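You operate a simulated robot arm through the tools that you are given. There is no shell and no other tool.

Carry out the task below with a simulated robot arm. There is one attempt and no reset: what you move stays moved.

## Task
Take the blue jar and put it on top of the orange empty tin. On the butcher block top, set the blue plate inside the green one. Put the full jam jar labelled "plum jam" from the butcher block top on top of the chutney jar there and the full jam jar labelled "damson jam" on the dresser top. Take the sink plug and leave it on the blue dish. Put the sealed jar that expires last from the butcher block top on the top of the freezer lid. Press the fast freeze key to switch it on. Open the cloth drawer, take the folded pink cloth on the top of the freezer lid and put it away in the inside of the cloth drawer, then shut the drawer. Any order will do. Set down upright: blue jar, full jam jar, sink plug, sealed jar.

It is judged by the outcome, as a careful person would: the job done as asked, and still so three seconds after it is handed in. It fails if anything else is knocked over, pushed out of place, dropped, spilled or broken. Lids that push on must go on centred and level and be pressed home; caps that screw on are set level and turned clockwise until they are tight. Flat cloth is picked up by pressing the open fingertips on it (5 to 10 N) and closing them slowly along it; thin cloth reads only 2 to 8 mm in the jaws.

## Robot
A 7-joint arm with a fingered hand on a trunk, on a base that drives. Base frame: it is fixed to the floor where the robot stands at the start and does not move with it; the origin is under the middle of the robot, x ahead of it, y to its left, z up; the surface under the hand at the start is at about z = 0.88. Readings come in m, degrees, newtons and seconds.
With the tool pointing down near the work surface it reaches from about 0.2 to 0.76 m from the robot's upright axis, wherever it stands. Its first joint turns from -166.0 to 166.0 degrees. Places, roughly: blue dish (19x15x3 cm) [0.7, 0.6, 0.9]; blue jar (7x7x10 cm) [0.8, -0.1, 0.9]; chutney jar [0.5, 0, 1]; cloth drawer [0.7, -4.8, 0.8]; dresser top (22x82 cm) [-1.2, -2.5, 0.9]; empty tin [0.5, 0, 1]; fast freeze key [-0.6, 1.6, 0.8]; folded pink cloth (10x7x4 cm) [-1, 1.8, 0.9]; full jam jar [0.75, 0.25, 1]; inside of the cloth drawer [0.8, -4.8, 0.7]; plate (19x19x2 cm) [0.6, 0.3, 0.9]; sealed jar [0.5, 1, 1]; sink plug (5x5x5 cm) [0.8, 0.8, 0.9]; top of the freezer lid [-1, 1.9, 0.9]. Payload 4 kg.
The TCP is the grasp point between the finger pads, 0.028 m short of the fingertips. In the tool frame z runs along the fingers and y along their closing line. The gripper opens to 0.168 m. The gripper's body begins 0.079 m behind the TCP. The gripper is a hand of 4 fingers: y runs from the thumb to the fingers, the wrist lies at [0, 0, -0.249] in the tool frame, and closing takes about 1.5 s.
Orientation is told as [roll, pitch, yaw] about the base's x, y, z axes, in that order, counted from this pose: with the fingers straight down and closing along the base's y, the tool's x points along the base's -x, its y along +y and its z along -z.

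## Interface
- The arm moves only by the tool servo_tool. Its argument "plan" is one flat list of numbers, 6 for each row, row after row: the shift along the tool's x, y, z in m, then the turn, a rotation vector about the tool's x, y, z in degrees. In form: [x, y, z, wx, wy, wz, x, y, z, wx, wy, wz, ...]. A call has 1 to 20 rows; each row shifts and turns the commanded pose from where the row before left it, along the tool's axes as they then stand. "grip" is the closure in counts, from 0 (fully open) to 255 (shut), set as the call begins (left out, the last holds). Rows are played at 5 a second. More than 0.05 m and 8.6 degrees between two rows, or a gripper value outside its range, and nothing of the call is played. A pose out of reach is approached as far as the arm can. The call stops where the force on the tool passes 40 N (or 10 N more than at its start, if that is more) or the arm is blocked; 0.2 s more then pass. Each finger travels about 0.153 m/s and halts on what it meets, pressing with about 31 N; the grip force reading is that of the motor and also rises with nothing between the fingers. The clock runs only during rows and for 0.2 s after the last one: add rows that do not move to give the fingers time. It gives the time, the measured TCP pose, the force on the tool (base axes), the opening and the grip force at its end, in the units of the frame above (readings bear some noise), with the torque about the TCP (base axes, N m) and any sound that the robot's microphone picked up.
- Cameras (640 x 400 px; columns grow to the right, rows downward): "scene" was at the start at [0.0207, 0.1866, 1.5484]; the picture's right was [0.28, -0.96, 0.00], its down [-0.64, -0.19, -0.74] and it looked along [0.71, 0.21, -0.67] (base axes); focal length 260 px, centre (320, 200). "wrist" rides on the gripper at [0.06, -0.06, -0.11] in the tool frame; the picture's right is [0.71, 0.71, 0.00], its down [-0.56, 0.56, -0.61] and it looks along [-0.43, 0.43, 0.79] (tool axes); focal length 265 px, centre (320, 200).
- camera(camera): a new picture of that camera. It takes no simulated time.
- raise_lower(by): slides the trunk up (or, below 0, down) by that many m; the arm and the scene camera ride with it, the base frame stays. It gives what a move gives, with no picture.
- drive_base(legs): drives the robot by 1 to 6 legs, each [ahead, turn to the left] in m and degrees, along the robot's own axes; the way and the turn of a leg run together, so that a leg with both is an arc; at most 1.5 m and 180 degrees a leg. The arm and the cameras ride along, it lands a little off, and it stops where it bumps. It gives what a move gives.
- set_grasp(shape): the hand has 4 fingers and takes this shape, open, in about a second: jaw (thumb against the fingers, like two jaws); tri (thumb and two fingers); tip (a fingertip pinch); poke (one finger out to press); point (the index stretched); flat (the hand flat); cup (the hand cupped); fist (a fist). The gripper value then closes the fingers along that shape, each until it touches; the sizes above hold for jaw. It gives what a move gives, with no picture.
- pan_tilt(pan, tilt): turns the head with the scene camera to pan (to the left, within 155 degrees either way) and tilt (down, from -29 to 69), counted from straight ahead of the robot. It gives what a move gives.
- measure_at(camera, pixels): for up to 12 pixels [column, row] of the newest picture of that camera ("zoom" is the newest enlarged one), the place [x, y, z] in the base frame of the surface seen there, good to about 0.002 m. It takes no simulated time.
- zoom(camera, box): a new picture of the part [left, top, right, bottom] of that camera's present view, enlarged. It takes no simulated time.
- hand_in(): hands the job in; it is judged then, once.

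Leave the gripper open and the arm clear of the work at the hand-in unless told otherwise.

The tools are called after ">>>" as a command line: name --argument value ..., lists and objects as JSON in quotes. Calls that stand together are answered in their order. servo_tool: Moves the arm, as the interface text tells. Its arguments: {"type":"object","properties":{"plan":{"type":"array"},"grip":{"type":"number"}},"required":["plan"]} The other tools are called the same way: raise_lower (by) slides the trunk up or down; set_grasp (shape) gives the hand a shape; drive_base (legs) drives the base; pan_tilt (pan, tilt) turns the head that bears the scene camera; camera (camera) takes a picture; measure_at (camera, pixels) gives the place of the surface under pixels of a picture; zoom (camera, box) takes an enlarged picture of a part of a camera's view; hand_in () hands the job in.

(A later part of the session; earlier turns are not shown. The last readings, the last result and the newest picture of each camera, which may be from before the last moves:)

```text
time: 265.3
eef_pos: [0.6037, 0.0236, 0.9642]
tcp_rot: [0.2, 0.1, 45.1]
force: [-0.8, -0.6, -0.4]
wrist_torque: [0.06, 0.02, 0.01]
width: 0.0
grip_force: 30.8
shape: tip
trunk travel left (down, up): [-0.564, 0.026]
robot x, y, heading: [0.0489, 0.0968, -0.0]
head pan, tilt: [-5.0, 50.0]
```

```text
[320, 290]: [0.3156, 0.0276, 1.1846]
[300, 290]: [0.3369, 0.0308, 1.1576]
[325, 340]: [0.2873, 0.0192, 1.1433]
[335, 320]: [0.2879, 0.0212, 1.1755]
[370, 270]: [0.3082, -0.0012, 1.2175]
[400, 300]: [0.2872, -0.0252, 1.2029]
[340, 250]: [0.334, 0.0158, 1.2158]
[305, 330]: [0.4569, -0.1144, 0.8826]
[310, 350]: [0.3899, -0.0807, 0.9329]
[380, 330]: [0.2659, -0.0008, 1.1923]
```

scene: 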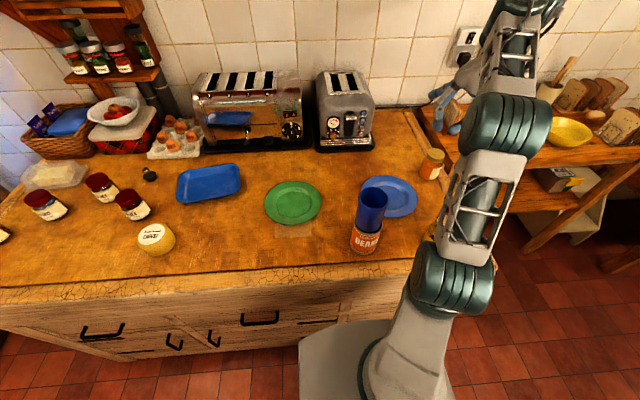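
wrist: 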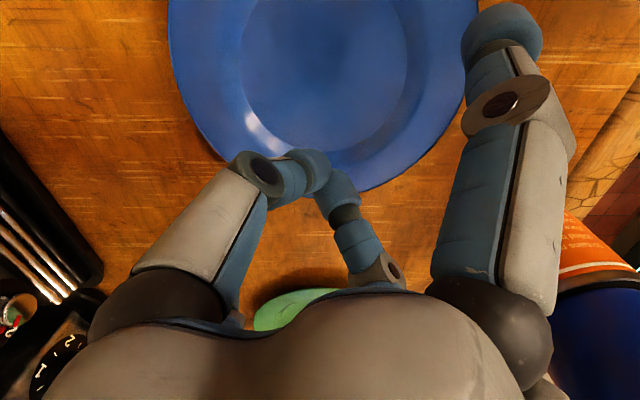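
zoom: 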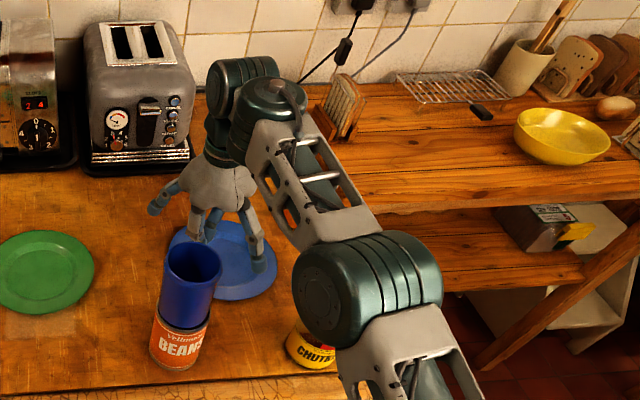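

Elbow is clear in x. I'll lower the closed fingertips into the plate's well until light contact.

>>> servo_tool --plan '[0, 0, 0.02, 0, 0, 0, 0, 0, 0.018, 0, 0, 0, 0, 0, 0, 0, 0, 0]'

>>> servo_tool --plan '[0, 0, 0.003, 0, 0, 0, 0, 0, 0, 0, 0, 0]'

>>> servo_tool --plan '[0, 0, 0.003, 0, 0, 0, 0, 0, 0, 0, 0, 0]'

>>> servo_tool --plan '[0, 0, 0.002, 0, 0, 0, 0, 0, 0, 0, 0, 0]'

```text
time: 266.1
eef_pos: [0.6039, 0.0257, 0.9277]
tcp_rot: [0.2, 0.1, 45.1]
force: [0.0, 0.1, 0.3]
wrist_torque: [0.0, 0.03, -0.02]
width: 0.0
grip_force: 31.1
shape: tip
trunk travel left (down, up): [-0.564, 0.026]
robot x, y, heading: [0.0478, 0.099, 0.2]
head pan, tilt: [-5.0, 50.0]
```

```text
time: 266.7
eef_pos: [0.604, 0.0256, 0.926]
tcp_rot: [0.3, 0.1, 45.0]
force: [0.2, 0.0, 0.1]
wrist_torque: [0.0, -0.03, -0.01]
width: 0.0
grip_force: 30.8
shape: tip
trunk travel left (down, up): [-0.564, 0.026]
robot x, y, heading: [0.0492, 0.0982, 0.3]
head pan, tilt: [-5.0, 50.0]
```

```text
time: 267.3
eef_pos: [0.6033, 0.0249, 0.9218]
tcp_rot: [0.2, 0.1, 45.1]
force: [-0.7, 0.1, 0.5]
wrist_torque: [0.01, 0.02, -0.04]
width: 0.0
grip_force: 31.1
shape: tip
trunk travel left (down, up): [-0.564, 0.026]
robot x, y, heading: [0.0475, 0.0967, 0.4]
head pan, tilt: [-5.0, 50.0]
```

```text
time: 267.9
eef_pos: [0.6024, 0.0263, 0.9185]
tcp_rot: [0.2, 0.0, 45.2]
force: [-0.1, 1.2, 1.9]
wrist_torque: [-0.02, 0.02, 0.02]
width: 0.0
grip_force: 30.9
shape: tip
trunk travel left (down, up): [-0.564, 0.026]
robot x, y, heading: [0.05, 0.1005, 0.4]
head pan, tilt: [-5.0, 50.0]
```

Contact at z≈0.9185. I'll lift 1 mm and push toward +y 5 cm.

>>> servo_tool --plan '[0, 0, -0.001, 0, 0, 0, -0.00707, 0.00707, 0, 0, 0, 0, -0.00707, 0.00707, 0, 0, 0, 0, -0.00707, 0.00707, 0, 0, 0, 0, -0.00707, 0.00707, 0, 0, 0, 0, -0.00707, 0.00707, 0, 0, 0, 0, 0, 0, 0, 0, 0, 0]'

>>> camera --camera "wrist"

>>> camera --camera "scene"

```text
time: 269.5
eef_pos: [0.6035, 0.0774, 0.9206]
tcp_rot: [0.1, 0.0, 45.1]
force: [1.6, -2.7, 6.3]
wrist_torque: [-0.03, -0.04, 0.01]
width: 0.0
grip_force: 30.4
shape: tip
trunk travel left (down, up): [-0.564, 0.026]
robot x, y, heading: [0.0438, 0.0999, 0.1]
head pan, tilt: [-5.0, 50.0]
```

```text
taken
```

wrist: 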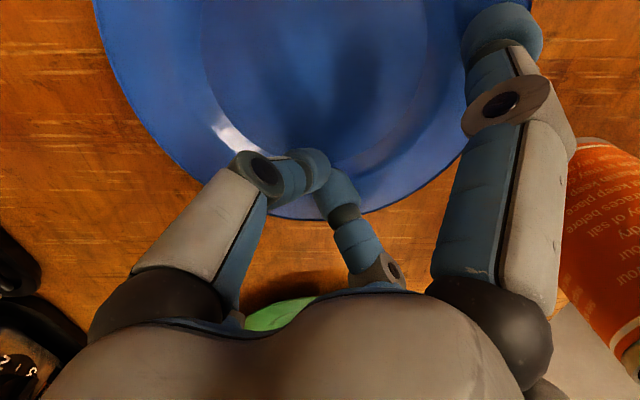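

```text
taken
```

scene: 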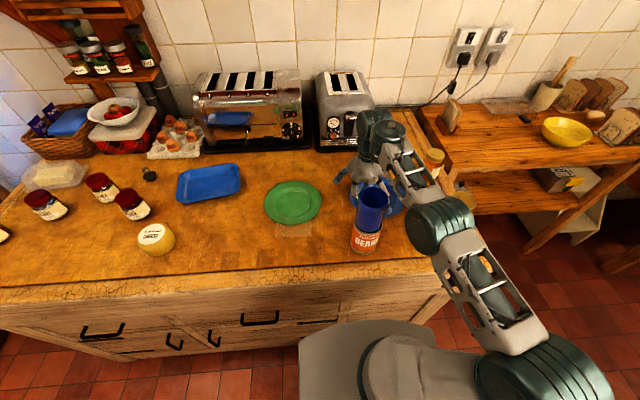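

The arm has changed its elbow posture – the elbow is now near the plum stack. Measure right away.

>>> zoom --camera "scene" --box '[340, 100, 560, 330]'

>>> measure_at --camera "zoom" --pixels '[[170, 230], [190, 200], [205, 250], [160, 200], [230, 215], [215, 180], [240, 190], [180, 260], [300, 300], [225, 170], [140, 120], [100, 70]]'

```text
1.74 times, centred on (450, 215) of scene
```

zoom: 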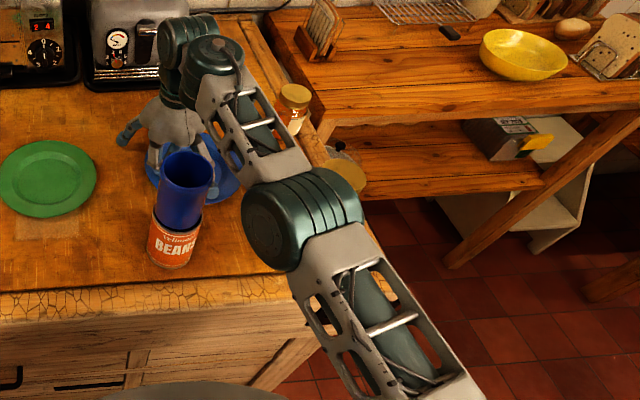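

```text
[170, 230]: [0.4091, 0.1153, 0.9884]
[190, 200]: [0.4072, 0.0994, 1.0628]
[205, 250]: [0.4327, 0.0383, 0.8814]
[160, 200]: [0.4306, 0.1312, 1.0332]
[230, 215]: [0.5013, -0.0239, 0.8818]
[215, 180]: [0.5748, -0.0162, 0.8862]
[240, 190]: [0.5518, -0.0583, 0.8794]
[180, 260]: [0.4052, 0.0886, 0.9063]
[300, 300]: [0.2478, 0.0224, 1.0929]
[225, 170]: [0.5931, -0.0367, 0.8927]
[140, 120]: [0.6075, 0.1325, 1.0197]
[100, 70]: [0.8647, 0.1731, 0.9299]
```

>>> measure_at --camera "zoom" --pixels '[[270, 230], [250, 220], [280, 260], [300, 200], [340, 190], [355, 170], [348, 185], [330, 215], [265, 260], [352, 205], [245, 200], [275, 195]]'

```text
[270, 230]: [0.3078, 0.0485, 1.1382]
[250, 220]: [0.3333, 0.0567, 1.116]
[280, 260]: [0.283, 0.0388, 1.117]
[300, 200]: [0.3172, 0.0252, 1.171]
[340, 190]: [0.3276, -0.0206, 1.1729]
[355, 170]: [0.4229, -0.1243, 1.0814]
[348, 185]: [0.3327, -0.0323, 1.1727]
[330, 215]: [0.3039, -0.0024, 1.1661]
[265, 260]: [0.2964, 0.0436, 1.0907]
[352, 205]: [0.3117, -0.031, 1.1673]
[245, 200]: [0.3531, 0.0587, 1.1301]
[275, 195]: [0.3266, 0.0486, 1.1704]
```

The elbow is ~5 cm from the blue-jar stack and clear of the plum jar. Let me check where the plate is now.

>>> measure_at --camera "wrist" --pixels '[[105, 60], [150, 140], [300, 215], [400, 200], [455, 160], [320, 120], [250, 100], [200, 180], [430, 180], [350, 212]]'

```text
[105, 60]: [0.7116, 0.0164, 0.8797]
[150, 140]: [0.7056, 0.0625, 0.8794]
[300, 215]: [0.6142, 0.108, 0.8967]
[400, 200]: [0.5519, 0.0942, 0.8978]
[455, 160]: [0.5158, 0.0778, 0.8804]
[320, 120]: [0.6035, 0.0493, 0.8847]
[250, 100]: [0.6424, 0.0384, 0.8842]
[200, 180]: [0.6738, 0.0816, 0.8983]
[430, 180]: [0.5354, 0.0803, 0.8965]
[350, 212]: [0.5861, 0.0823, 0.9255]
```

The plate moved to about (0.6046, 0.0195). Push on another 7 cm in +y.

>>> servo_tool --plan '[-0.00707, 0.00707, 0, 0, 0, 0, -0.00707, 0.00707, 0, 0, 0, 0, -0.00707, 0.00707, 0, 0, 0, 0, -0.00707, 0.00707, 0, 0, 0, 0, 0, 0, 0, 0, 0, 0]'

>>> camera --camera "scene"

>>> camera --camera "wrist"

```text
time: 270.7
eef_pos: [0.6029, 0.1168, 0.9215]
tcp_rot: [0.2, 0.1, 45.1]
force: [1.1, -1.2, 3.5]
wrist_torque: [-0.03, 0.0, 0.01]
width: 0.0
grip_force: 31.3
shape: tip
trunk travel left (down, up): [-0.564, 0.026]
robot x, y, heading: [0.0476, 0.0983, 0.3]
head pan, tilt: [-5.0, 50.0]
```

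```text
taken
```

scene: 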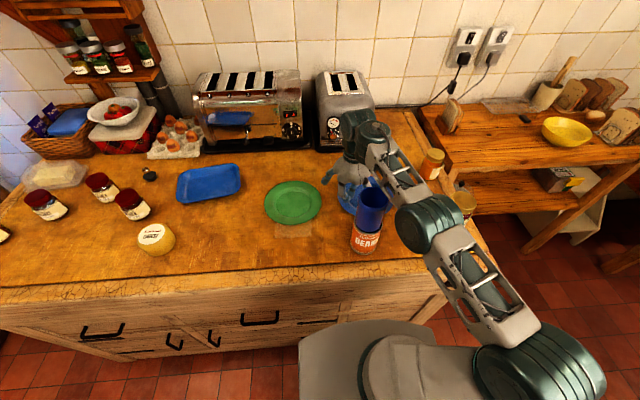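

```text
taken
```

wrist: 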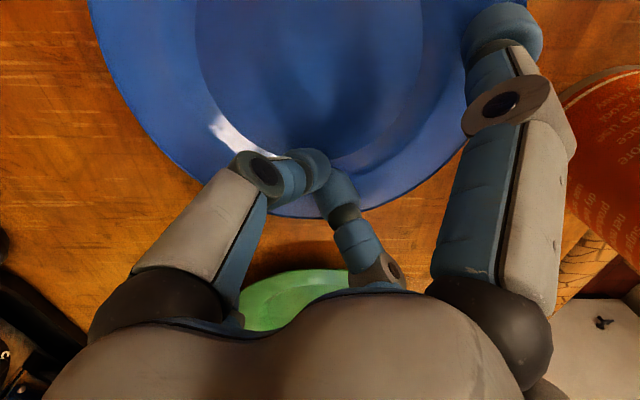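

Check forearm vs. blue jar clearance.

>>> zoom --camera "scene" --box '[310, 100, 480, 270]'

>>> measure_at --camera "zoom" --pixels '[[200, 230], [220, 250], [190, 190], [225, 280], [205, 300], [215, 320], [190, 260], [175, 215], [165, 260], [270, 330], [240, 220], [250, 260]]'

```text
2.35 times, centred on (395, 185) of scene
```

zoom: 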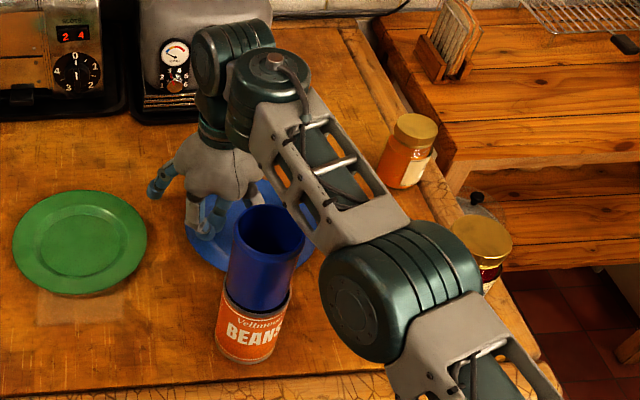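

```text
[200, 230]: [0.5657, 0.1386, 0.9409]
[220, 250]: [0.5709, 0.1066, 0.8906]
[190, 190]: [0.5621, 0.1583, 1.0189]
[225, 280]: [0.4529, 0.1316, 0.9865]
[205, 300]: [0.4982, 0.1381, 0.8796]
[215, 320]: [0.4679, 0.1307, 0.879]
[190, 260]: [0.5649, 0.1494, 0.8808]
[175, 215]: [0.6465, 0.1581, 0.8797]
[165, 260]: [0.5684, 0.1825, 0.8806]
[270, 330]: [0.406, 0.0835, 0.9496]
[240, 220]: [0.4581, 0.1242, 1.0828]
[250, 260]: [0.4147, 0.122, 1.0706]
```

>>> measure_at --camera "zoom" --pixels '[[290, 200], [310, 235], [275, 170], [325, 245], [330, 270], [325, 300], [300, 235], [345, 350], [340, 320], [330, 340]]'

```text
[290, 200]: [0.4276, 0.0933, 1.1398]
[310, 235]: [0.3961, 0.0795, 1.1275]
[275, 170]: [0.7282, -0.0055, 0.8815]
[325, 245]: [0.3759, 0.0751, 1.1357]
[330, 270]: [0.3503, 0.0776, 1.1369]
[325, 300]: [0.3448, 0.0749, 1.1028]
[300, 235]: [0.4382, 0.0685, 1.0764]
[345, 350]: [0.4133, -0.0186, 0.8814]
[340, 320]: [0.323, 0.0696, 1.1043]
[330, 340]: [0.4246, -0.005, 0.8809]
```

The forearm is only a few cm above the blue jar here; I'll raise straight up now and re-park further left.

>>> servo_tool --plan '[0, 0, -0.02, 0, 0, 0, 0, 0, -0.04, 0, 0, 0, 0, 0, -0.04, 0, 0, 0, 0, 0, -0.04, 0, 0, 0, 0, 0, -0.04, 0, 0, 0, 0, 0, -0.04, 0, 0, 0, 0, 0, 0, 0, 0, 0]'

>>> camera --camera "scene"

```text
time: 272.3
eef_pos: [0.6037, 0.1139, 1.1411]
tcp_rot: [0.3, 0.0, 45.1]
force: [0.2, -0.8, -0.2]
wrist_torque: [0.03, 0.0, 0.0]
width: 0.0
grip_force: 30.6
shape: tip
trunk travel left (down, up): [-0.564, 0.026]
robot x, y, heading: [0.0492, 0.0963, 0.1]
head pan, tilt: [-5.0, 50.0]
```

```text
taken
```

scene: 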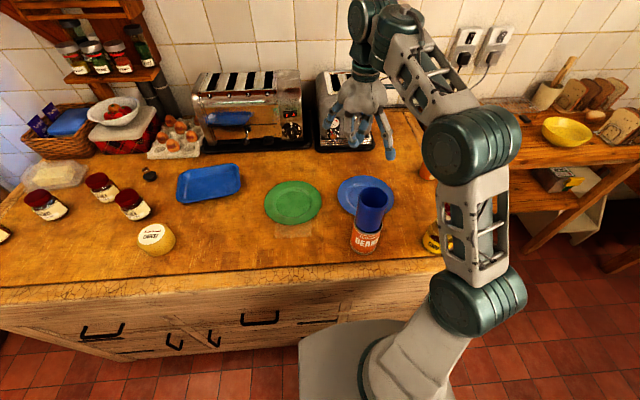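

Both stacks stand; the blue plate is now closer to the green one. I'll tuck the hand high and re-park at y≈0.35.

>>> servo_tool --plan '[0, 0, -0.03, 0, 0, 0, 0, 0, -0.025, 0, 0, 0, 0.03, -0.02, 0, 0, 0, 7.5, 0.033, -0.015, 0, 0, 0, 7.5, 0.035, -0.01, 0, 0, 0, 7.5, 0.035, -0.005, 0, 0, 0, 7.5, 0.035, 0, 0, 0, 0, 7.5, 0.02, 0, 0, 0, 0, 7.5, 0, 0, 0, 0, 0, 0]'

>>> drive_base --legs '[[-0.12, 0], [0, 90], [0.25, 0], [0, -90]]'

```text
time: 274.3
eef_pos: [0.4696, -0.007, 1.1961]
tcp_rot: [0.2, 0.3, 0.1]
force: [-0.5, 0.7, 0.1]
wrist_torque: [-0.04, 0.02, 0.03]
width: 0.0
grip_force: 31.1
shape: tip
trunk travel left (down, up): [-0.564, 0.026]
robot x, y, heading: [0.0488, 0.0997, 0.3]
head pan, tilt: [-5.0, 50.0]
```

```text
time: 284.6
eef_pos: [0.3463, 0.2436, 1.1966]
tcp_rot: [0.1, 0.2, 0.2]
force: [0.8, -0.8, 0.6]
wrist_torque: [0.04, 0.0, 0.0]
width: 0.0002
grip_force: 31.2
shape: tip
trunk travel left (down, up): [-0.564, 0.026]
robot x, y, heading: [-0.0764, 0.3498, 0.4]
head pan, tilt: [-5.0, 50.0]
```

>>> drive_base --legs '[[0.122, -0.3]]'

>>> pan_tilt --pan -15 --tilt 50

>>> camera --camera "scene"

>>> measure_at --camera "scene" --pixels '[[320, 200], [320, 210], [330, 190]]'

```text
time: 285.9
eef_pos: [0.4708, 0.2425, 1.1956]
tcp_rot: [0.1, 0.3, 0.0]
force: [-0.1, -0.1, -0.3]
wrist_torque: [-0.03, 0.02, 0.01]
width: 0.0
grip_force: 30.8
shape: tip
trunk travel left (down, up): [-0.564, 0.026]
robot x, y, heading: [0.0495, 0.348, 0.5]
head pan, tilt: [-5.0, 50.0]
```

```text
time: 286.6
eef_pos: [0.4707, 0.2435, 1.1959]
tcp_rot: [0.0, 0.4, 0.0]
force: [0.5, 0.0, 0.1]
wrist_torque: [0.02, -0.01, 0.01]
width: 0.0
grip_force: 31.1
shape: tip
trunk travel left (down, up): [-0.564, 0.026]
robot x, y, heading: [0.0482, 0.3471, 0.1]
head pan, tilt: [-15.0, 50.0]
```

```text
taken
```

scene: 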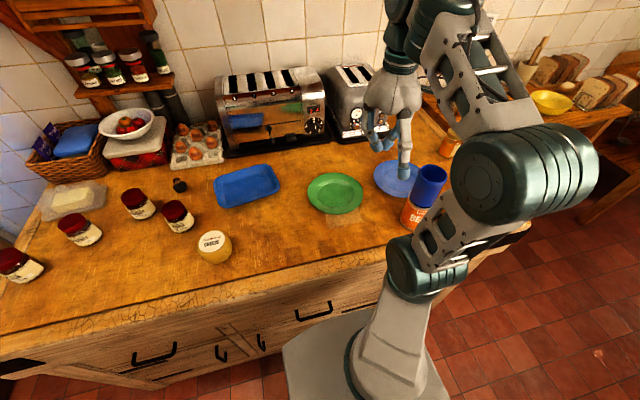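

```text
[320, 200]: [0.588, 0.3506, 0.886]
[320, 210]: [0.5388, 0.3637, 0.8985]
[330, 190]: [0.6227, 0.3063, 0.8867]
```

I'll yaw the hand 45° again and go above the blue plate's well from this new base position.

>>> servo_tool --plan '[0, 0, 0, 0, 0, -7.5, 0, 0, 0, 0, 0, -7.5, 0, 0, 0, 0, 0, -7.5, 0, 0, 0, 0, 0, -7.5, 0, 0, 0, 0, 0, -7.5, 0, 0, 0, 0, 0, -7.5, 0.002, -0.04, 0, 0, 0, 0, 0.002, -0.04, 0, 0, 0, 0, 0.002, -0.04, 0, 0, 0, 0, 0.002, -0.04, 0, 0, 0, 0, 0.002, -0.04, 0, 0, 0, 0, 0, 0, 0.04, 0, 0, 0, 0, 0, 0.04, 0, 0, 0, 0, 0, 0, 0, 0, 0]'

>>> camera --camera "wrist"

>>> camera --camera "scene"

```text
time: 289.6
eef_pos: [0.604, 0.0916, 1.1145]
tcp_rot: [0.2, 0.1, 45.0]
force: [0.8, 0.2, -0.4]
wrist_torque: [-0.01, 0.03, 0.0]
width: 0.0001
grip_force: 31.5
shape: tip
trunk travel left (down, up): [-0.564, 0.026]
robot x, y, heading: [0.0472, 0.346, 0.1]
head pan, tilt: [-15.0, 50.0]
```

```text
taken
```

wrist: 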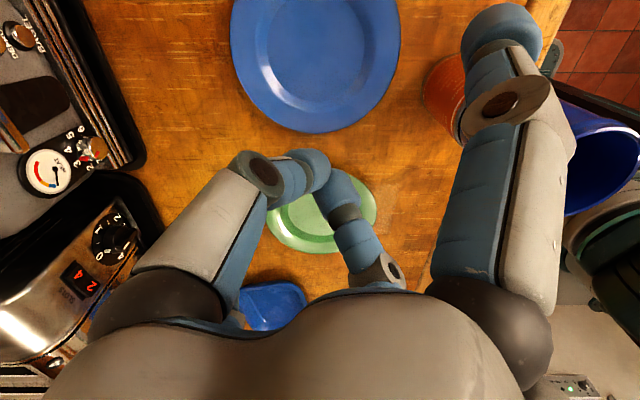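

```text
taken
```

scene: 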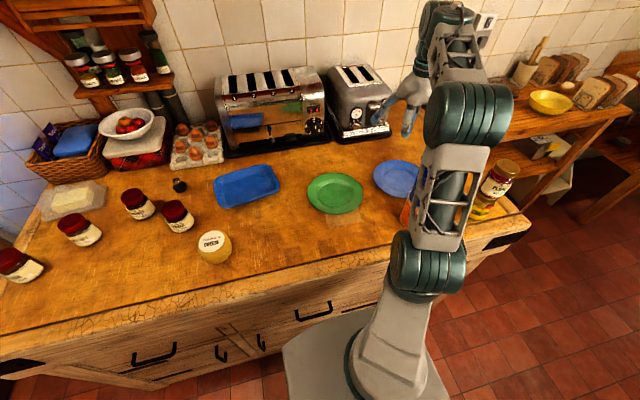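

>>> measure_at --camera "wrist" --pixels '[[234, 50], [397, 40], [320, 130], [255, 98], [380, 98], [236, 20], [398, 15], [318, 40], [295, 125], [345, 126]]'

>>> measure_at --camera "scene" --pixels '[[308, 193], [362, 195], [335, 174], [335, 213], [318, 180], [353, 208], [353, 180], [317, 206], [425, 200], [440, 170], [465, 120], [440, 120]]'

```text
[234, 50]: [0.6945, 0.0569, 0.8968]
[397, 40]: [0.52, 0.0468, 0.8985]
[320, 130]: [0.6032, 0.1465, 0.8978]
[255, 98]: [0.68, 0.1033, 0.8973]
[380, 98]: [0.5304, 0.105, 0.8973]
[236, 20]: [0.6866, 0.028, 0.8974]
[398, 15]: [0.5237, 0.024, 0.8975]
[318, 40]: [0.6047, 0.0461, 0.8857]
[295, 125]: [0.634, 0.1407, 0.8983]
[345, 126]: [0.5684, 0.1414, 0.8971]
```

```text
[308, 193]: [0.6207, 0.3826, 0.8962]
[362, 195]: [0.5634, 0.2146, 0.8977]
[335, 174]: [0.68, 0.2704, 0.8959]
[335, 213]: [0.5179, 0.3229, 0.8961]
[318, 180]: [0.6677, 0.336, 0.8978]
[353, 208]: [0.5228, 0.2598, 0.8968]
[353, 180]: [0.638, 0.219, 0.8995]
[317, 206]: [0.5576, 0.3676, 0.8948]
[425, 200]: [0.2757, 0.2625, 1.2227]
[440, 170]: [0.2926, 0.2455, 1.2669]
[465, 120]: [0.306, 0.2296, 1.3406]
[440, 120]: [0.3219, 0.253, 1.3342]
```

Blue centre ≈ (0.605, 0.0555). Lower into the well and check the arm's posture.

>>> servo_tool --plan '[0, 0, 0.04, 0, 0, 0, 0, 0, 0.04, 0, 0, 0, 0, 0, 0.04, 0, 0, 0, 0, 0, 0.04, 0, 0, 0, 0, 0, 0.02, 0, 0, 0, 0, 0, 0.01, 0, 0, 0, 0, 0, 0, 0, 0, 0]'

>>> camera --camera "scene"

>>> measure_at --camera "scene" --pixels '[[425, 200], [440, 170], [465, 120], [440, 120], [430, 150], [400, 180], [450, 200], [420, 170]]'

```text
time: 291.2
eef_pos: [0.6025, 0.0941, 0.9245]
tcp_rot: [0.3, 0.1, 45.1]
force: [0.7, 0.4, 0.1]
wrist_torque: [0.0, 0.02, -0.03]
width: 0.0
grip_force: 30.7
shape: tip
trunk travel left (down, up): [-0.564, 0.026]
robot x, y, heading: [0.0441, 0.3504, 0.3]
head pan, tilt: [-15.0, 50.0]
```

```text
taken
```

scene: 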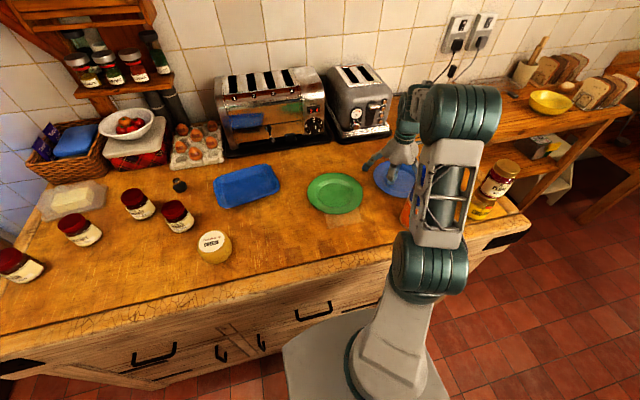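

```text
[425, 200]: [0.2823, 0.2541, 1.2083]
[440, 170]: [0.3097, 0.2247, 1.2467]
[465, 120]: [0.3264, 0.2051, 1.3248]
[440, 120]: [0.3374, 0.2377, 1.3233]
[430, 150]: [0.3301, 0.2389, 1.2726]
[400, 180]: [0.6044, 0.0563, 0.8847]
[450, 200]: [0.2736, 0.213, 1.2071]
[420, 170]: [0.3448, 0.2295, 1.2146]
```

The elbow stays high here (z≈1.32). Now push the plate toward the green one by ~6 cm.

>>> servo_tool --plan '[0, 0, 0.004, 0, 0, 0, -0.00707, 0.00707, 0, 0, 0, 0, -0.00707, 0.00707, 0, 0, 0, 0, -0.00707, 0.00707, 0, 0, 0, 0, -0.00707, 0.00707, 0, 0, 0, 0, -0.00707, 0.00707, 0, 0, 0, 0, -0.0035, 0.0035, 0, 0, 0, 0, 0, 0, 0, 0, 0, 0]'

>>> camera --camera "wrist"

>>> measure_at --camera "wrist" --pixels '[[300, 215], [400, 200], [200, 180], [430, 180], [350, 212], [250, 205], [240, 330], [300, 285], [340, 280], [320, 290]]'

```text
time: 293.0
eef_pos: [0.6025, 0.1483, 0.9198]
tcp_rot: [0.4, 0.0, 44.8]
force: [-0.7, -3.4, 7.0]
wrist_torque: [-0.07, 0.02, 0.01]
width: 0.0
grip_force: 31.0
shape: tip
trunk travel left (down, up): [-0.564, 0.026]
robot x, y, heading: [0.0503, 0.3501, -0.0]
head pan, tilt: [-15.0, 50.0]
```

```text
taken
```

wrist: 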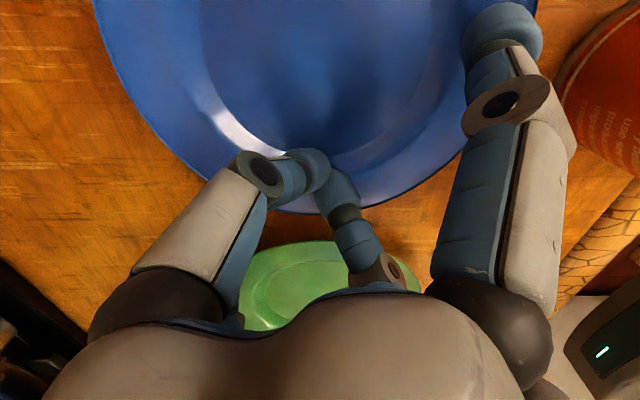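

```text
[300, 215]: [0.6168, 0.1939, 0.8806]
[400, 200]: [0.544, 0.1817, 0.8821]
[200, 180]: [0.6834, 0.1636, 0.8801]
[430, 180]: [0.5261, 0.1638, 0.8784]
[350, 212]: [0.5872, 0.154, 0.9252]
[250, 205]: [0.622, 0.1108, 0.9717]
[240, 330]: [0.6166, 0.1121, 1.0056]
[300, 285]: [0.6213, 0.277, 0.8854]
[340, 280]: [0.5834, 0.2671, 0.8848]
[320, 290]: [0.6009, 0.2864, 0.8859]
```

The blue plate's edge is now ~1 cm from the green rim (blue centre y≈0.093). I'll lift the fingers out and move to the trailing (right) flange.

>>> servo_tool --plan '[0, 0, -0.02, 0, 0, 0, 0, 0, -0.025, 0, 0, 0, 0.0246, -0.0246, 0, 0, 0, 0, 0.0246, -0.0246, 0, 0, 0, 0, 0.0246, -0.0246, 0, 0, 0, 0, 0.0246, -0.0246, 0, 0, 0, 0, 0, 0, 0.02, 0, 0, 0, 0, 0, 0, 0, 0, 0]'

>>> camera --camera "wrist"

>>> camera --camera "scene"

```text
time: 294.8
eef_pos: [0.603, 0.0114, 0.9468]
tcp_rot: [0.3, 0.2, 45.0]
force: [0.8, 1.0, -0.1]
wrist_torque: [-0.02, 0.02, 0.0]
width: 0.0001
grip_force: 30.6
shape: tip
trunk travel left (down, up): [-0.564, 0.026]
robot x, y, heading: [0.0506, 0.3495, 0.0]
head pan, tilt: [-15.0, 50.0]
```

```text
taken
```

wrist: 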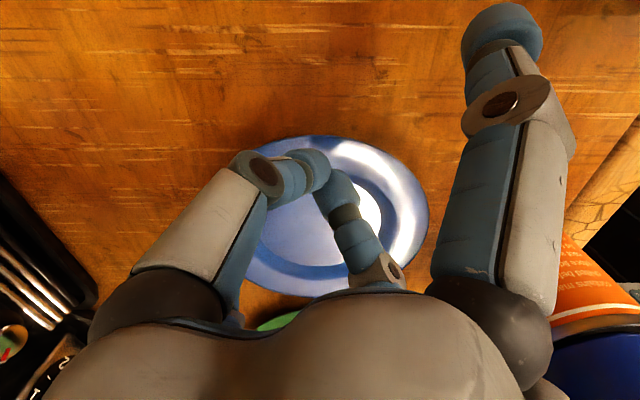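

```text
taken
```

scene: 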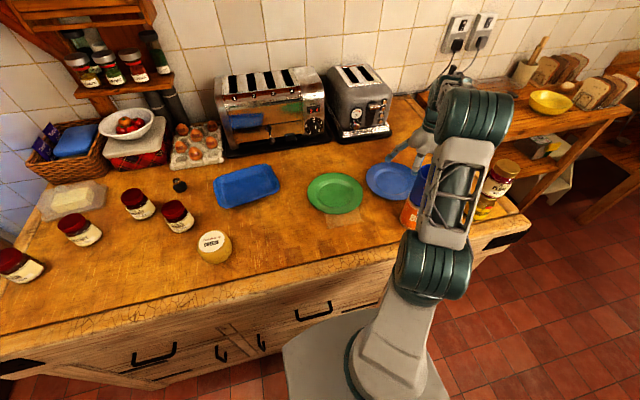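

>>> measure_at --camera "scene" --pixels '[[430, 200], [445, 180], [440, 140], [470, 110], [425, 210], [415, 190], [450, 235], [490, 200]]'

>>> measure_at --camera "wrist" --pixels '[[350, 140], [300, 142], [400, 165], [425, 215], [390, 275], [320, 292], [260, 275], [375, 150], [380, 200], [340, 240]]'

```text
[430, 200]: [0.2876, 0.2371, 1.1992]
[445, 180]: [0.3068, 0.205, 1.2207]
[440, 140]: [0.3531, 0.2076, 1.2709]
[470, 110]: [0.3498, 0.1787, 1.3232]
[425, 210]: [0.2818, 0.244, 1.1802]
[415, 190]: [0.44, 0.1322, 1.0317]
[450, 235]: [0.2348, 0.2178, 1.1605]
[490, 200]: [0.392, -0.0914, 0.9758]
```

```text
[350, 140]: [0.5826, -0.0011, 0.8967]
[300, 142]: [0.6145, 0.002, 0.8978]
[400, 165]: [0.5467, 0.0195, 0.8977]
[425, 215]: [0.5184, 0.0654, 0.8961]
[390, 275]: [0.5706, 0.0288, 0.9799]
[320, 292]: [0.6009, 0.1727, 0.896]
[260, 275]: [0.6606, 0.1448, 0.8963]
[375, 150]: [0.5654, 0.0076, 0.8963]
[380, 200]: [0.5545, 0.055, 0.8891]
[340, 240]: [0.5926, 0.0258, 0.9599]
```

Trailing rim at y≈−0.004. I'll shift 7 mm outward and lower onto the flange.

>>> servo_tool --plan '[0.005, -0.005, 0, 0, 0, 0, 0, 0, 0.01, 0, 0, 0, 0, 0, 0.005, 0, 0, 0, 0, 0, 0, 0, 0, 0]'

>>> servo_tool --plan '[0, 0, 0.004, 0, 0, 0, 0, 0, 0, 0, 0, 0]'

>>> servo_tool --plan '[0, 0, 0.003, 0, 0, 0, 0, 0, 0, 0, 0, 0]'

>>> camera --camera "wrist"

```text
time: 295.8
eef_pos: [0.6032, 0.0037, 0.9307]
tcp_rot: [0.3, 0.2, 45.0]
force: [-0.3, -0.1, -0.6]
wrist_torque: [-0.01, -0.02, 0.02]
width: 0.0
grip_force: 31.2
shape: tip
trunk travel left (down, up): [-0.564, 0.026]
robot x, y, heading: [0.0458, 0.3479, 0.3]
head pan, tilt: [-15.0, 50.0]
```

```text
time: 296.4
eef_pos: [0.6035, 0.0039, 0.9279]
tcp_rot: [0.3, 0.1, 45.0]
force: [0.0, -0.1, 3.8]
wrist_torque: [-0.02, -0.01, 0.0]
width: 0.0003
grip_force: 31.0
shape: tip
trunk travel left (down, up): [-0.564, 0.026]
robot x, y, heading: [0.0492, 0.3504, -0.1]
head pan, tilt: [-15.0, 50.0]
```

```text
time: 297.0
eef_pos: [0.6025, 0.0029, 0.9239]
tcp_rot: [0.1, 0.1, 45.0]
force: [-0.4, -1.0, 4.2]
wrist_torque: [-0.02, 0.01, 0.01]
width: 0.0
grip_force: 30.6
shape: tip
trunk travel left (down, up): [-0.564, 0.026]
robot x, y, heading: [0.0506, 0.3485, 0.1]
head pan, tilt: [-15.0, 50.0]
```

```text
taken
```

wrist: 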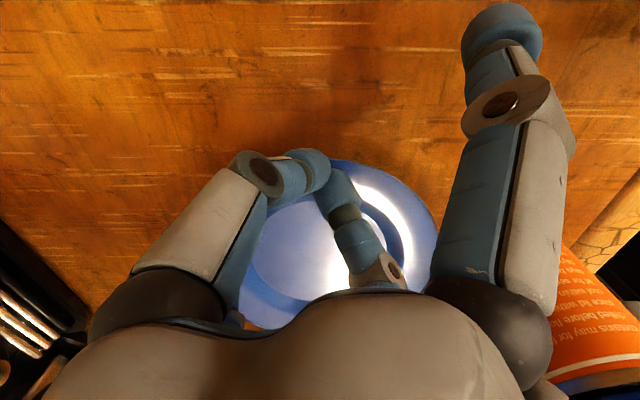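

Pressing with only ~4 N tips the plate's far side up. Press a little further until the rim is down, then drag.

>>> servo_tool --plan '[0, 0, 0.003, 0, 0, 0, 0, 0, 0, 0, 0, 0]'

>>> servo_tool --plan '[0, 0, 0.002, 0, 0, 0, 0, 0, 0, 0, 0, 0]'

>>> camera --camera "scene"

>>> zoom --camera "scene" --box '[290, 140, 450, 250]'

```text
time: 297.6
eef_pos: [0.602, 0.0024, 0.9218]
tcp_rot: [0.2, 0.1, 44.9]
force: [-0.3, -1.4, 5.2]
wrist_torque: [0.0, -0.06, 0.01]
width: 0.0
grip_force: 30.7
shape: tip
trunk travel left (down, up): [-0.564, 0.026]
robot x, y, heading: [0.0479, 0.3496, -0.1]
head pan, tilt: [-15.0, 50.0]
```

```text
time: 298.2
eef_pos: [0.6025, 0.0035, 0.92]
tcp_rot: [0.1, 0.1, 44.9]
force: [0.2, -4.4, 11.6]
wrist_torque: [0.09, -0.06, -0.05]
width: 0.0
grip_force: 30.9
shape: tip
trunk travel left (down, up): [-0.564, 0.026]
robot x, y, heading: [0.0468, 0.3466, 0.4]
head pan, tilt: [-15.0, 50.0]
```

```text
taken
```

scene: 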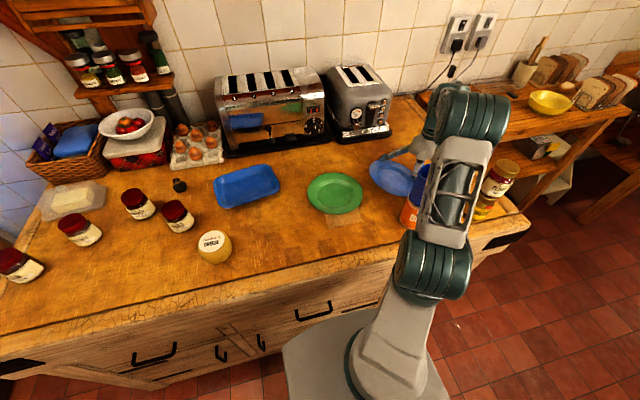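

```text
3.64 times, centred on (370, 195) of scene
```

zoom: 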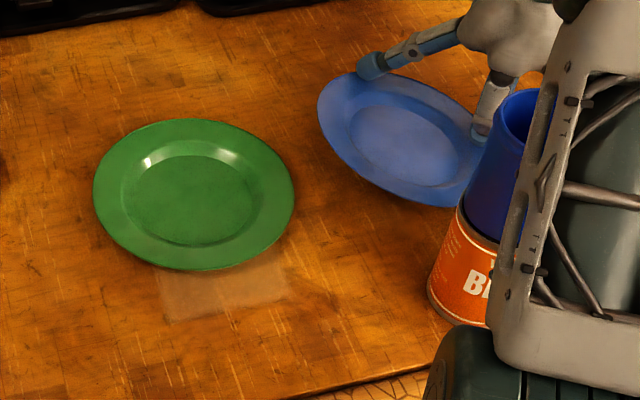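

The plate is nicely tipped up on its left side. Measure the raised rim's height.

>>> measure_at --camera "zoom" --pixels '[[322, 105], [330, 140], [345, 165], [330, 85], [400, 145], [380, 185], [292, 190], [280, 160], [370, 68], [450, 200], [190, 190], [195, 120]]'

```text
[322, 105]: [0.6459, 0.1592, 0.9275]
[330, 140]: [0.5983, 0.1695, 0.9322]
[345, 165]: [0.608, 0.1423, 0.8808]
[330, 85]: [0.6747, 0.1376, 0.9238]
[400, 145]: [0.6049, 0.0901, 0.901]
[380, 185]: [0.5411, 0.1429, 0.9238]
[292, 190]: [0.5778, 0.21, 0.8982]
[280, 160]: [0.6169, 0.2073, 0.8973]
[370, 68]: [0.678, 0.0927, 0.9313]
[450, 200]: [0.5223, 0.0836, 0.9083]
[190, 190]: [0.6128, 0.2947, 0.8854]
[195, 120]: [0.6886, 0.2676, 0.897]
```

The leading rim is 5 cm up, well above the green rim (0.898). Now drag toward +y by friction, 4 cm first.

>>> servo_tool --plan '[-0.0035, 0.0035, 0, 0, 0, 0, -0.0055, 0.0055, 0, 0, 0, 0, -0.0065, 0.0065, 0, 0, 0, 0, -0.0065, 0.0065, 0, 0, 0, 0, -0.0065, 0.0065, 0, 0, 0, 0, 0, 0, 0, 0, 0, 0]'

>>> zoom --camera "scene" --box '[290, 140, 450, 250]'

>>> measure_at --camera "zoom" --pixels '[[322, 105], [320, 140], [310, 120], [335, 165], [400, 145], [380, 185], [300, 110], [350, 130]]'

```text
time: 299.6
eef_pos: [0.6027, 0.044, 0.9181]
tcp_rot: [0.5, 0.2, 45.0]
force: [0.1, 0.5, 1.0]
wrist_torque: [0.05, -0.05, 0.05]
width: 0.0002
grip_force: 31.3
shape: tip
trunk travel left (down, up): [-0.564, 0.026]
robot x, y, heading: [0.0477, 0.3505, 0.4]
head pan, tilt: [-15.0, 50.0]
```

```text
3.64 times, centred on (370, 195) of scene
```

zoom: 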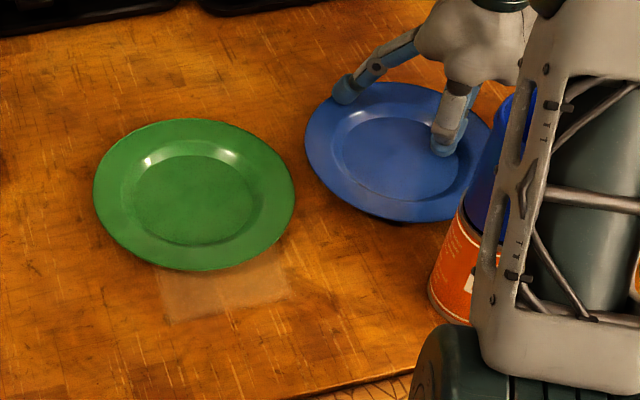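

```text
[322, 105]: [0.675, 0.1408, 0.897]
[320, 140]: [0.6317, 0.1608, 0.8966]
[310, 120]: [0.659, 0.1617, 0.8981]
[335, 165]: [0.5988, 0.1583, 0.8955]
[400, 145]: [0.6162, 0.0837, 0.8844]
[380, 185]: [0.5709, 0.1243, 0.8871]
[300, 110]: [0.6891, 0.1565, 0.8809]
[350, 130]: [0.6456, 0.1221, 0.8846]
```

The fingertips slid on the flange and the plate dropped flat again; friction alone isn't enough. I'll use thumb-behind-rim plus finger-pressing-on-flange. Raise, reopen to ~2 cm, and yaw to 20°.

>>> servo_tool --plan '[0, 0, -0.02, 0, 0, 0, 0, 0, -0.04, 0, 0, 0, 0, 0, -0.04, 0, 0, 0, 0, 0, -0.03, 0, 0, 8.3, 0, 0, 0, 0, 0, 8.4, 0, 0, 0, 0, 0, 8.3, 0, 0, 0, 0, 0, 0]' --grip 222

>>> camera --camera "wrist"

>>> zoom --camera "scene" --box '[290, 140, 450, 250]'

```text
time: 301.2
eef_pos: [0.604, 0.0428, 1.0489]
tcp_rot: [0.2, 0.2, 19.9]
force: [-0.8, 0.2, 0.2]
wrist_torque: [-0.05, 0.01, -0.03]
width: 0.0214
grip_force: 0.1
shape: tip
trunk travel left (down, up): [-0.564, 0.026]
robot x, y, heading: [0.0517, 0.3465, -0.1]
head pan, tilt: [-15.0, 50.0]
```

```text
taken
```

wrist: 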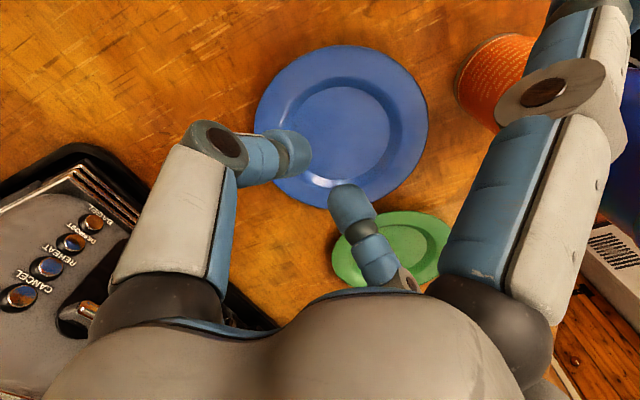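

```text
3.64 times, centred on (370, 195) of scene
```

zoom: 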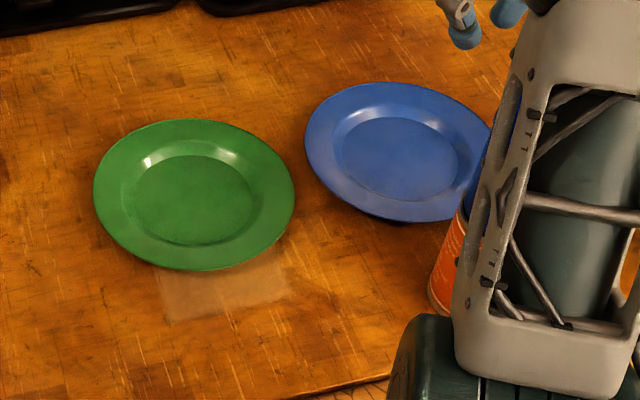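

>>> measure_at --camera "wrist" --pixels '[[258, 100], [425, 110], [340, 48], [340, 208], [285, 65], [400, 70], [405, 175], [280, 178], [345, 130]]'

>>> measure_at --camera "zoom" --pixels '[[308, 140], [385, 86], [395, 218], [460, 112], [335, 100], [340, 195], [97, 195], [291, 195], [195, 121], [195, 267], [120, 145], [268, 238]]'

```text
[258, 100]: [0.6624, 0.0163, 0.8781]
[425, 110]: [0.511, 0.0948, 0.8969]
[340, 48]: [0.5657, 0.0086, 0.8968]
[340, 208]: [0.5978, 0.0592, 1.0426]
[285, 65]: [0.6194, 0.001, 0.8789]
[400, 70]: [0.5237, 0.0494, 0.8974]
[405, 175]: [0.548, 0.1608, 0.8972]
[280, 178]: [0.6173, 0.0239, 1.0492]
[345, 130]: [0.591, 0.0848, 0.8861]
```

```text
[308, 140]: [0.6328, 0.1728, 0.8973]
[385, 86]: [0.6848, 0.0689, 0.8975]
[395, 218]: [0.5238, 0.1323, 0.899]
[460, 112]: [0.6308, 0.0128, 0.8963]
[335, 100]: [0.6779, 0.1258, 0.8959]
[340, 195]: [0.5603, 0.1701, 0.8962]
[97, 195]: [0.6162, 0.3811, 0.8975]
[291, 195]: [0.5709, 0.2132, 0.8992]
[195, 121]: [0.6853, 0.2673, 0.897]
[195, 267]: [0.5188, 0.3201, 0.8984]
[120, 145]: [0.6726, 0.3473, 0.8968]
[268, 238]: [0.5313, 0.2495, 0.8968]
```

Blue centre ≈ (0.5985, 0.0905), green ≈ (0.600, 0.2965). I'll position the pinch (2 cm open, 12° tilt, thumb lower/behind) at the trailing rim.

>>> servo_tool --plan '[0.0081, -0.025, 0, 0, 0, 0, 0.0081, -0.025, 0, 0, 0, 0, 0, 0, 0, -6, 0, 0, 0, 0, 0, -6, 0, 0, 0, -0.0062, 0.0293, 0, 0, 0, 0, -0.0062, 0.0293, 0, 0, 0, 0, -0.0062, 0.0293, 0, 0, 0, 0, 0, 0, 0, 0, 0]'

>>> camera --camera "wrist"

>>> camera --camera "scene"

```text
time: 303.0
eef_pos: [0.6055, -0.0097, 0.96]
tcp_rot: [12.2, 0.2, 19.9]
force: [0.2, -0.7, -0.5]
wrist_torque: [-0.03, 0.04, 0.0]
width: 0.0216
grip_force: 0.1
shape: tip
out of reach, approached as far as the arm can: row 3
trunk travel left (down, up): [-0.564, 0.026]
robot x, y, heading: [0.045, 0.3495, -0.1]
head pan, tilt: [-15.0, 50.0]
```

```text
taken
```

wrist: 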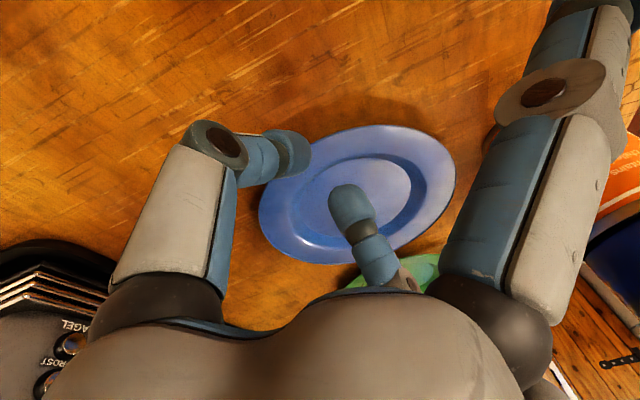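

```text
taken
```

scene: 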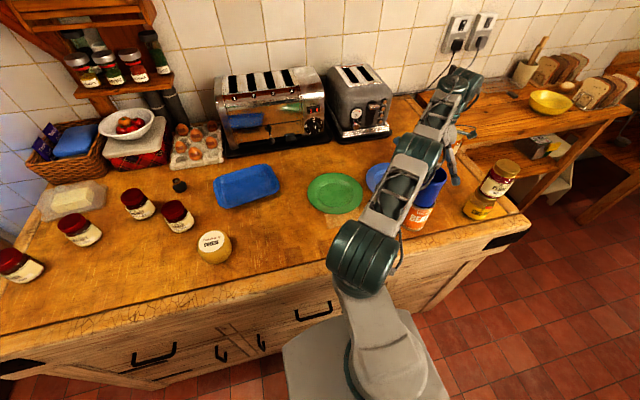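

The arm's posture changed (elbow left of stack). Measure the links vs the blue jar stack.

>>> measure_at --camera "scene" --pixels '[[385, 205], [400, 180], [415, 155], [425, 135], [405, 205], [412, 180], [430, 175], [395, 220], [420, 190], [440, 150], [365, 250], [440, 180]]'

>>> zoom --camera "scene" --box '[330, 60, 500, 260]'

```text
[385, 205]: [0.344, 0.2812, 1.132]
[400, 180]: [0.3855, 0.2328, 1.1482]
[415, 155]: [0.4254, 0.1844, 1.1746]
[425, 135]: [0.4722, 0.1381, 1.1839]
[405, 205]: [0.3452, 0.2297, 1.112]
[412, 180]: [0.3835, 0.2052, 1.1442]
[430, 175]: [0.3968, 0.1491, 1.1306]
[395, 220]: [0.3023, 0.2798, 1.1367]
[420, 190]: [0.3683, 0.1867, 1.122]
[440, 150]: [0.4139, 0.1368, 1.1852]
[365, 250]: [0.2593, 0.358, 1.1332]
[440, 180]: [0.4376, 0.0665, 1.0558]
```

```text
2.00 times, centred on (415, 160) of scene
```

zoom: 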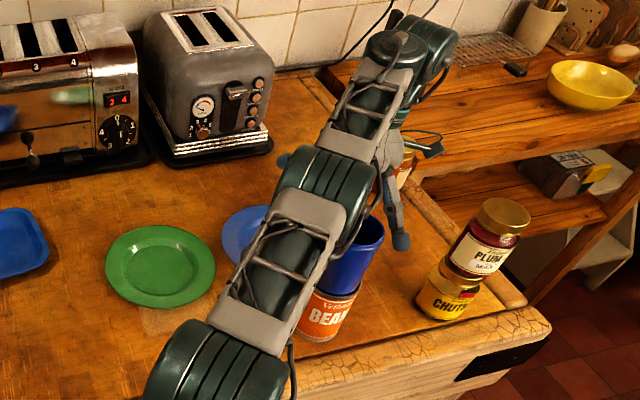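

The elbow is dangerously close to the blue jar. I'll reverse the last descent right away.

>>> servo_tool --plan '[0, 0.0031, -0.0147, 0, 0, 0, 0, 0.0031, -0.0147, 0, 0, 0, 0, 0.0062, -0.0293, 0, 0, 0, 0, 0.0062, -0.0293, 0, 0, 0, 0, 0, 0, 6, 0, 0, 0, 0, 0, 6, 0, 0, 0, 0, 0, 0, 0, 0]'

>>> zoom --camera "scene" --box '[330, 60, 500, 260]'

```text
time: 304.6
eef_pos: [0.6053, -0.0081, 1.0501]
tcp_rot: [0.1, 0.1, 20.0]
force: [-0.6, 0.4, 0.1]
wrist_torque: [-0.03, 0.0, -0.02]
width: 0.0214
grip_force: 0.1
shape: tip
trunk travel left (down, up): [-0.564, 0.026]
robot x, y, heading: [0.0483, 0.3459, -0.0]
head pan, tilt: [-15.0, 50.0]
```

```text
2.00 times, centred on (415, 160) of scene
```

zoom: 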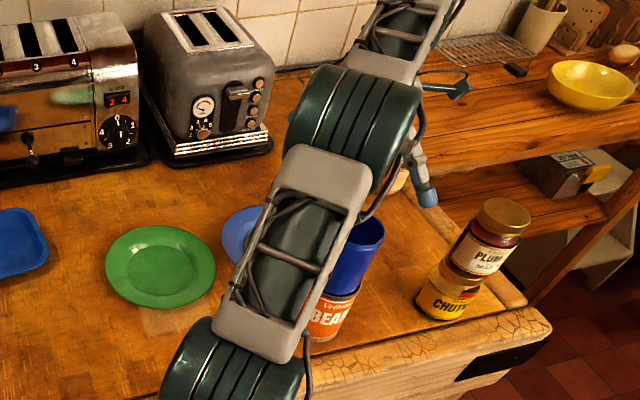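

Both stacks are still fine. I'll try again to press vertically with closed fingertips (arm posture was good that way), with yaw 10° so the side fingers don't touch the plate, with lighter pressure while dragging.

>>> servo_tool --plan '[0, 0, 0, 0, 0, 5, 0, 0, 0, 0, 0, 5, 0.009, 0.0145, 0, 0, 0, 0, 0, 0, 0.03, 0, 0, 0, 0, 0, 0.03, 0, 0, 0, 0, 0, 0.03, 0, 0, 0, 0, 0, 0, 0, 0, 0]' --grip 255

>>> camera --camera "scene"

>>> camera --camera "wrist"

```text
time: 306.2
eef_pos: [0.5926, 0.0024, 0.9575]
tcp_rot: [0.3, 0.2, 10.0]
force: [0.3, -0.1, 0.0]
wrist_torque: [0.04, -0.01, -0.02]
width: 0.0
grip_force: 30.7
shape: tip
trunk travel left (down, up): [-0.564, 0.026]
robot x, y, heading: [0.0534, 0.3517, 0.0]
head pan, tilt: [-15.0, 50.0]
```

```text
taken
```

scene: 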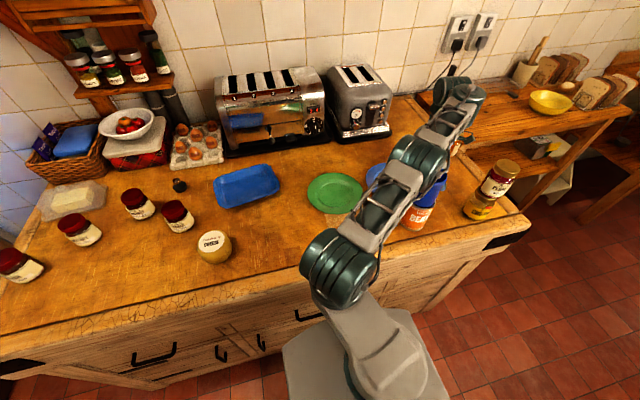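

```text
taken
```

wrist: 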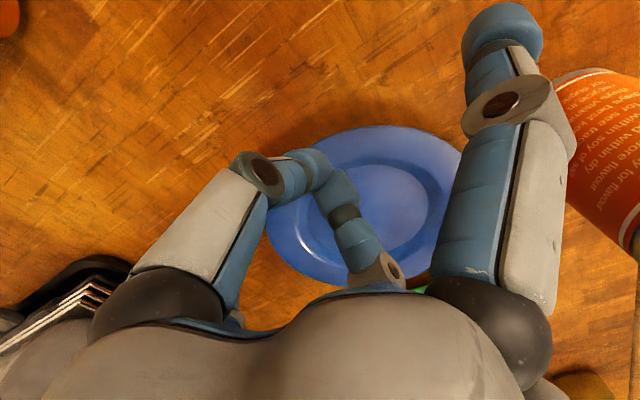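

>>> zoom --camera "scene" --box '[330, 60, 500, 260]'

>>> measure_at --camera "zoom" --pixels '[[190, 180], [170, 200], [215, 190], [225, 220], [215, 240], [235, 250], [150, 250], [180, 160], [230, 150], [200, 260], [225, 300], [205, 225]]'

```text
2.00 times, centred on (415, 160) of scene
```

zoom: 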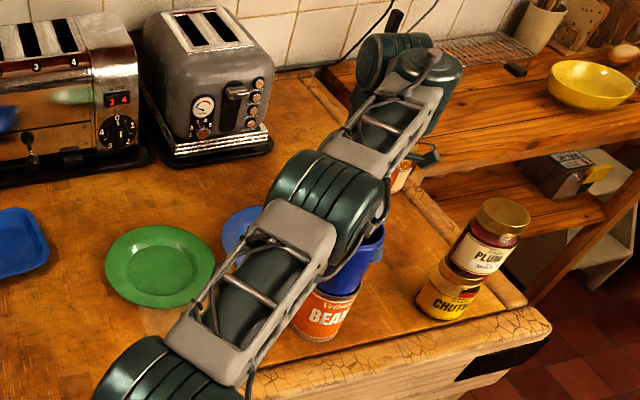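

```text
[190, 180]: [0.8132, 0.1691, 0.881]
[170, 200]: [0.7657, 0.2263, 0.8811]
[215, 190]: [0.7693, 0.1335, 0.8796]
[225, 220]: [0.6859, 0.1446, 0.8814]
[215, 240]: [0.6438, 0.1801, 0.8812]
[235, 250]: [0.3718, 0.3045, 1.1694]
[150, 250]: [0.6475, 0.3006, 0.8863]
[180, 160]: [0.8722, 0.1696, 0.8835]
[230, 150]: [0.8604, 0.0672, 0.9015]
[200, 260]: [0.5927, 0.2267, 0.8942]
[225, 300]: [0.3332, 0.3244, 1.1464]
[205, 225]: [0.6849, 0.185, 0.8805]
```

>>> measure_at --camera "zoom" --pixels '[[325, 180], [355, 215], [375, 210], [340, 240], [300, 230], [350, 262], [380, 235], [300, 170], [330, 225], [380, 190], [370, 245], [355, 280]]'

```text
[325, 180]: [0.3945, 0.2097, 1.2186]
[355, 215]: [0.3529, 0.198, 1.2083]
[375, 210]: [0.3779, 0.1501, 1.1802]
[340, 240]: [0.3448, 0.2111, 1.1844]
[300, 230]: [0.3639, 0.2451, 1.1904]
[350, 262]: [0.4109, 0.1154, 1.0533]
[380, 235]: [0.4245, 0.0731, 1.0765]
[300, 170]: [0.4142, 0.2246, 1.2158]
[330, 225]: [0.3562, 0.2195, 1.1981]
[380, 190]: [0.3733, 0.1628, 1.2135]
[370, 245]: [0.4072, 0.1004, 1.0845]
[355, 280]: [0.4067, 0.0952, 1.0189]
```

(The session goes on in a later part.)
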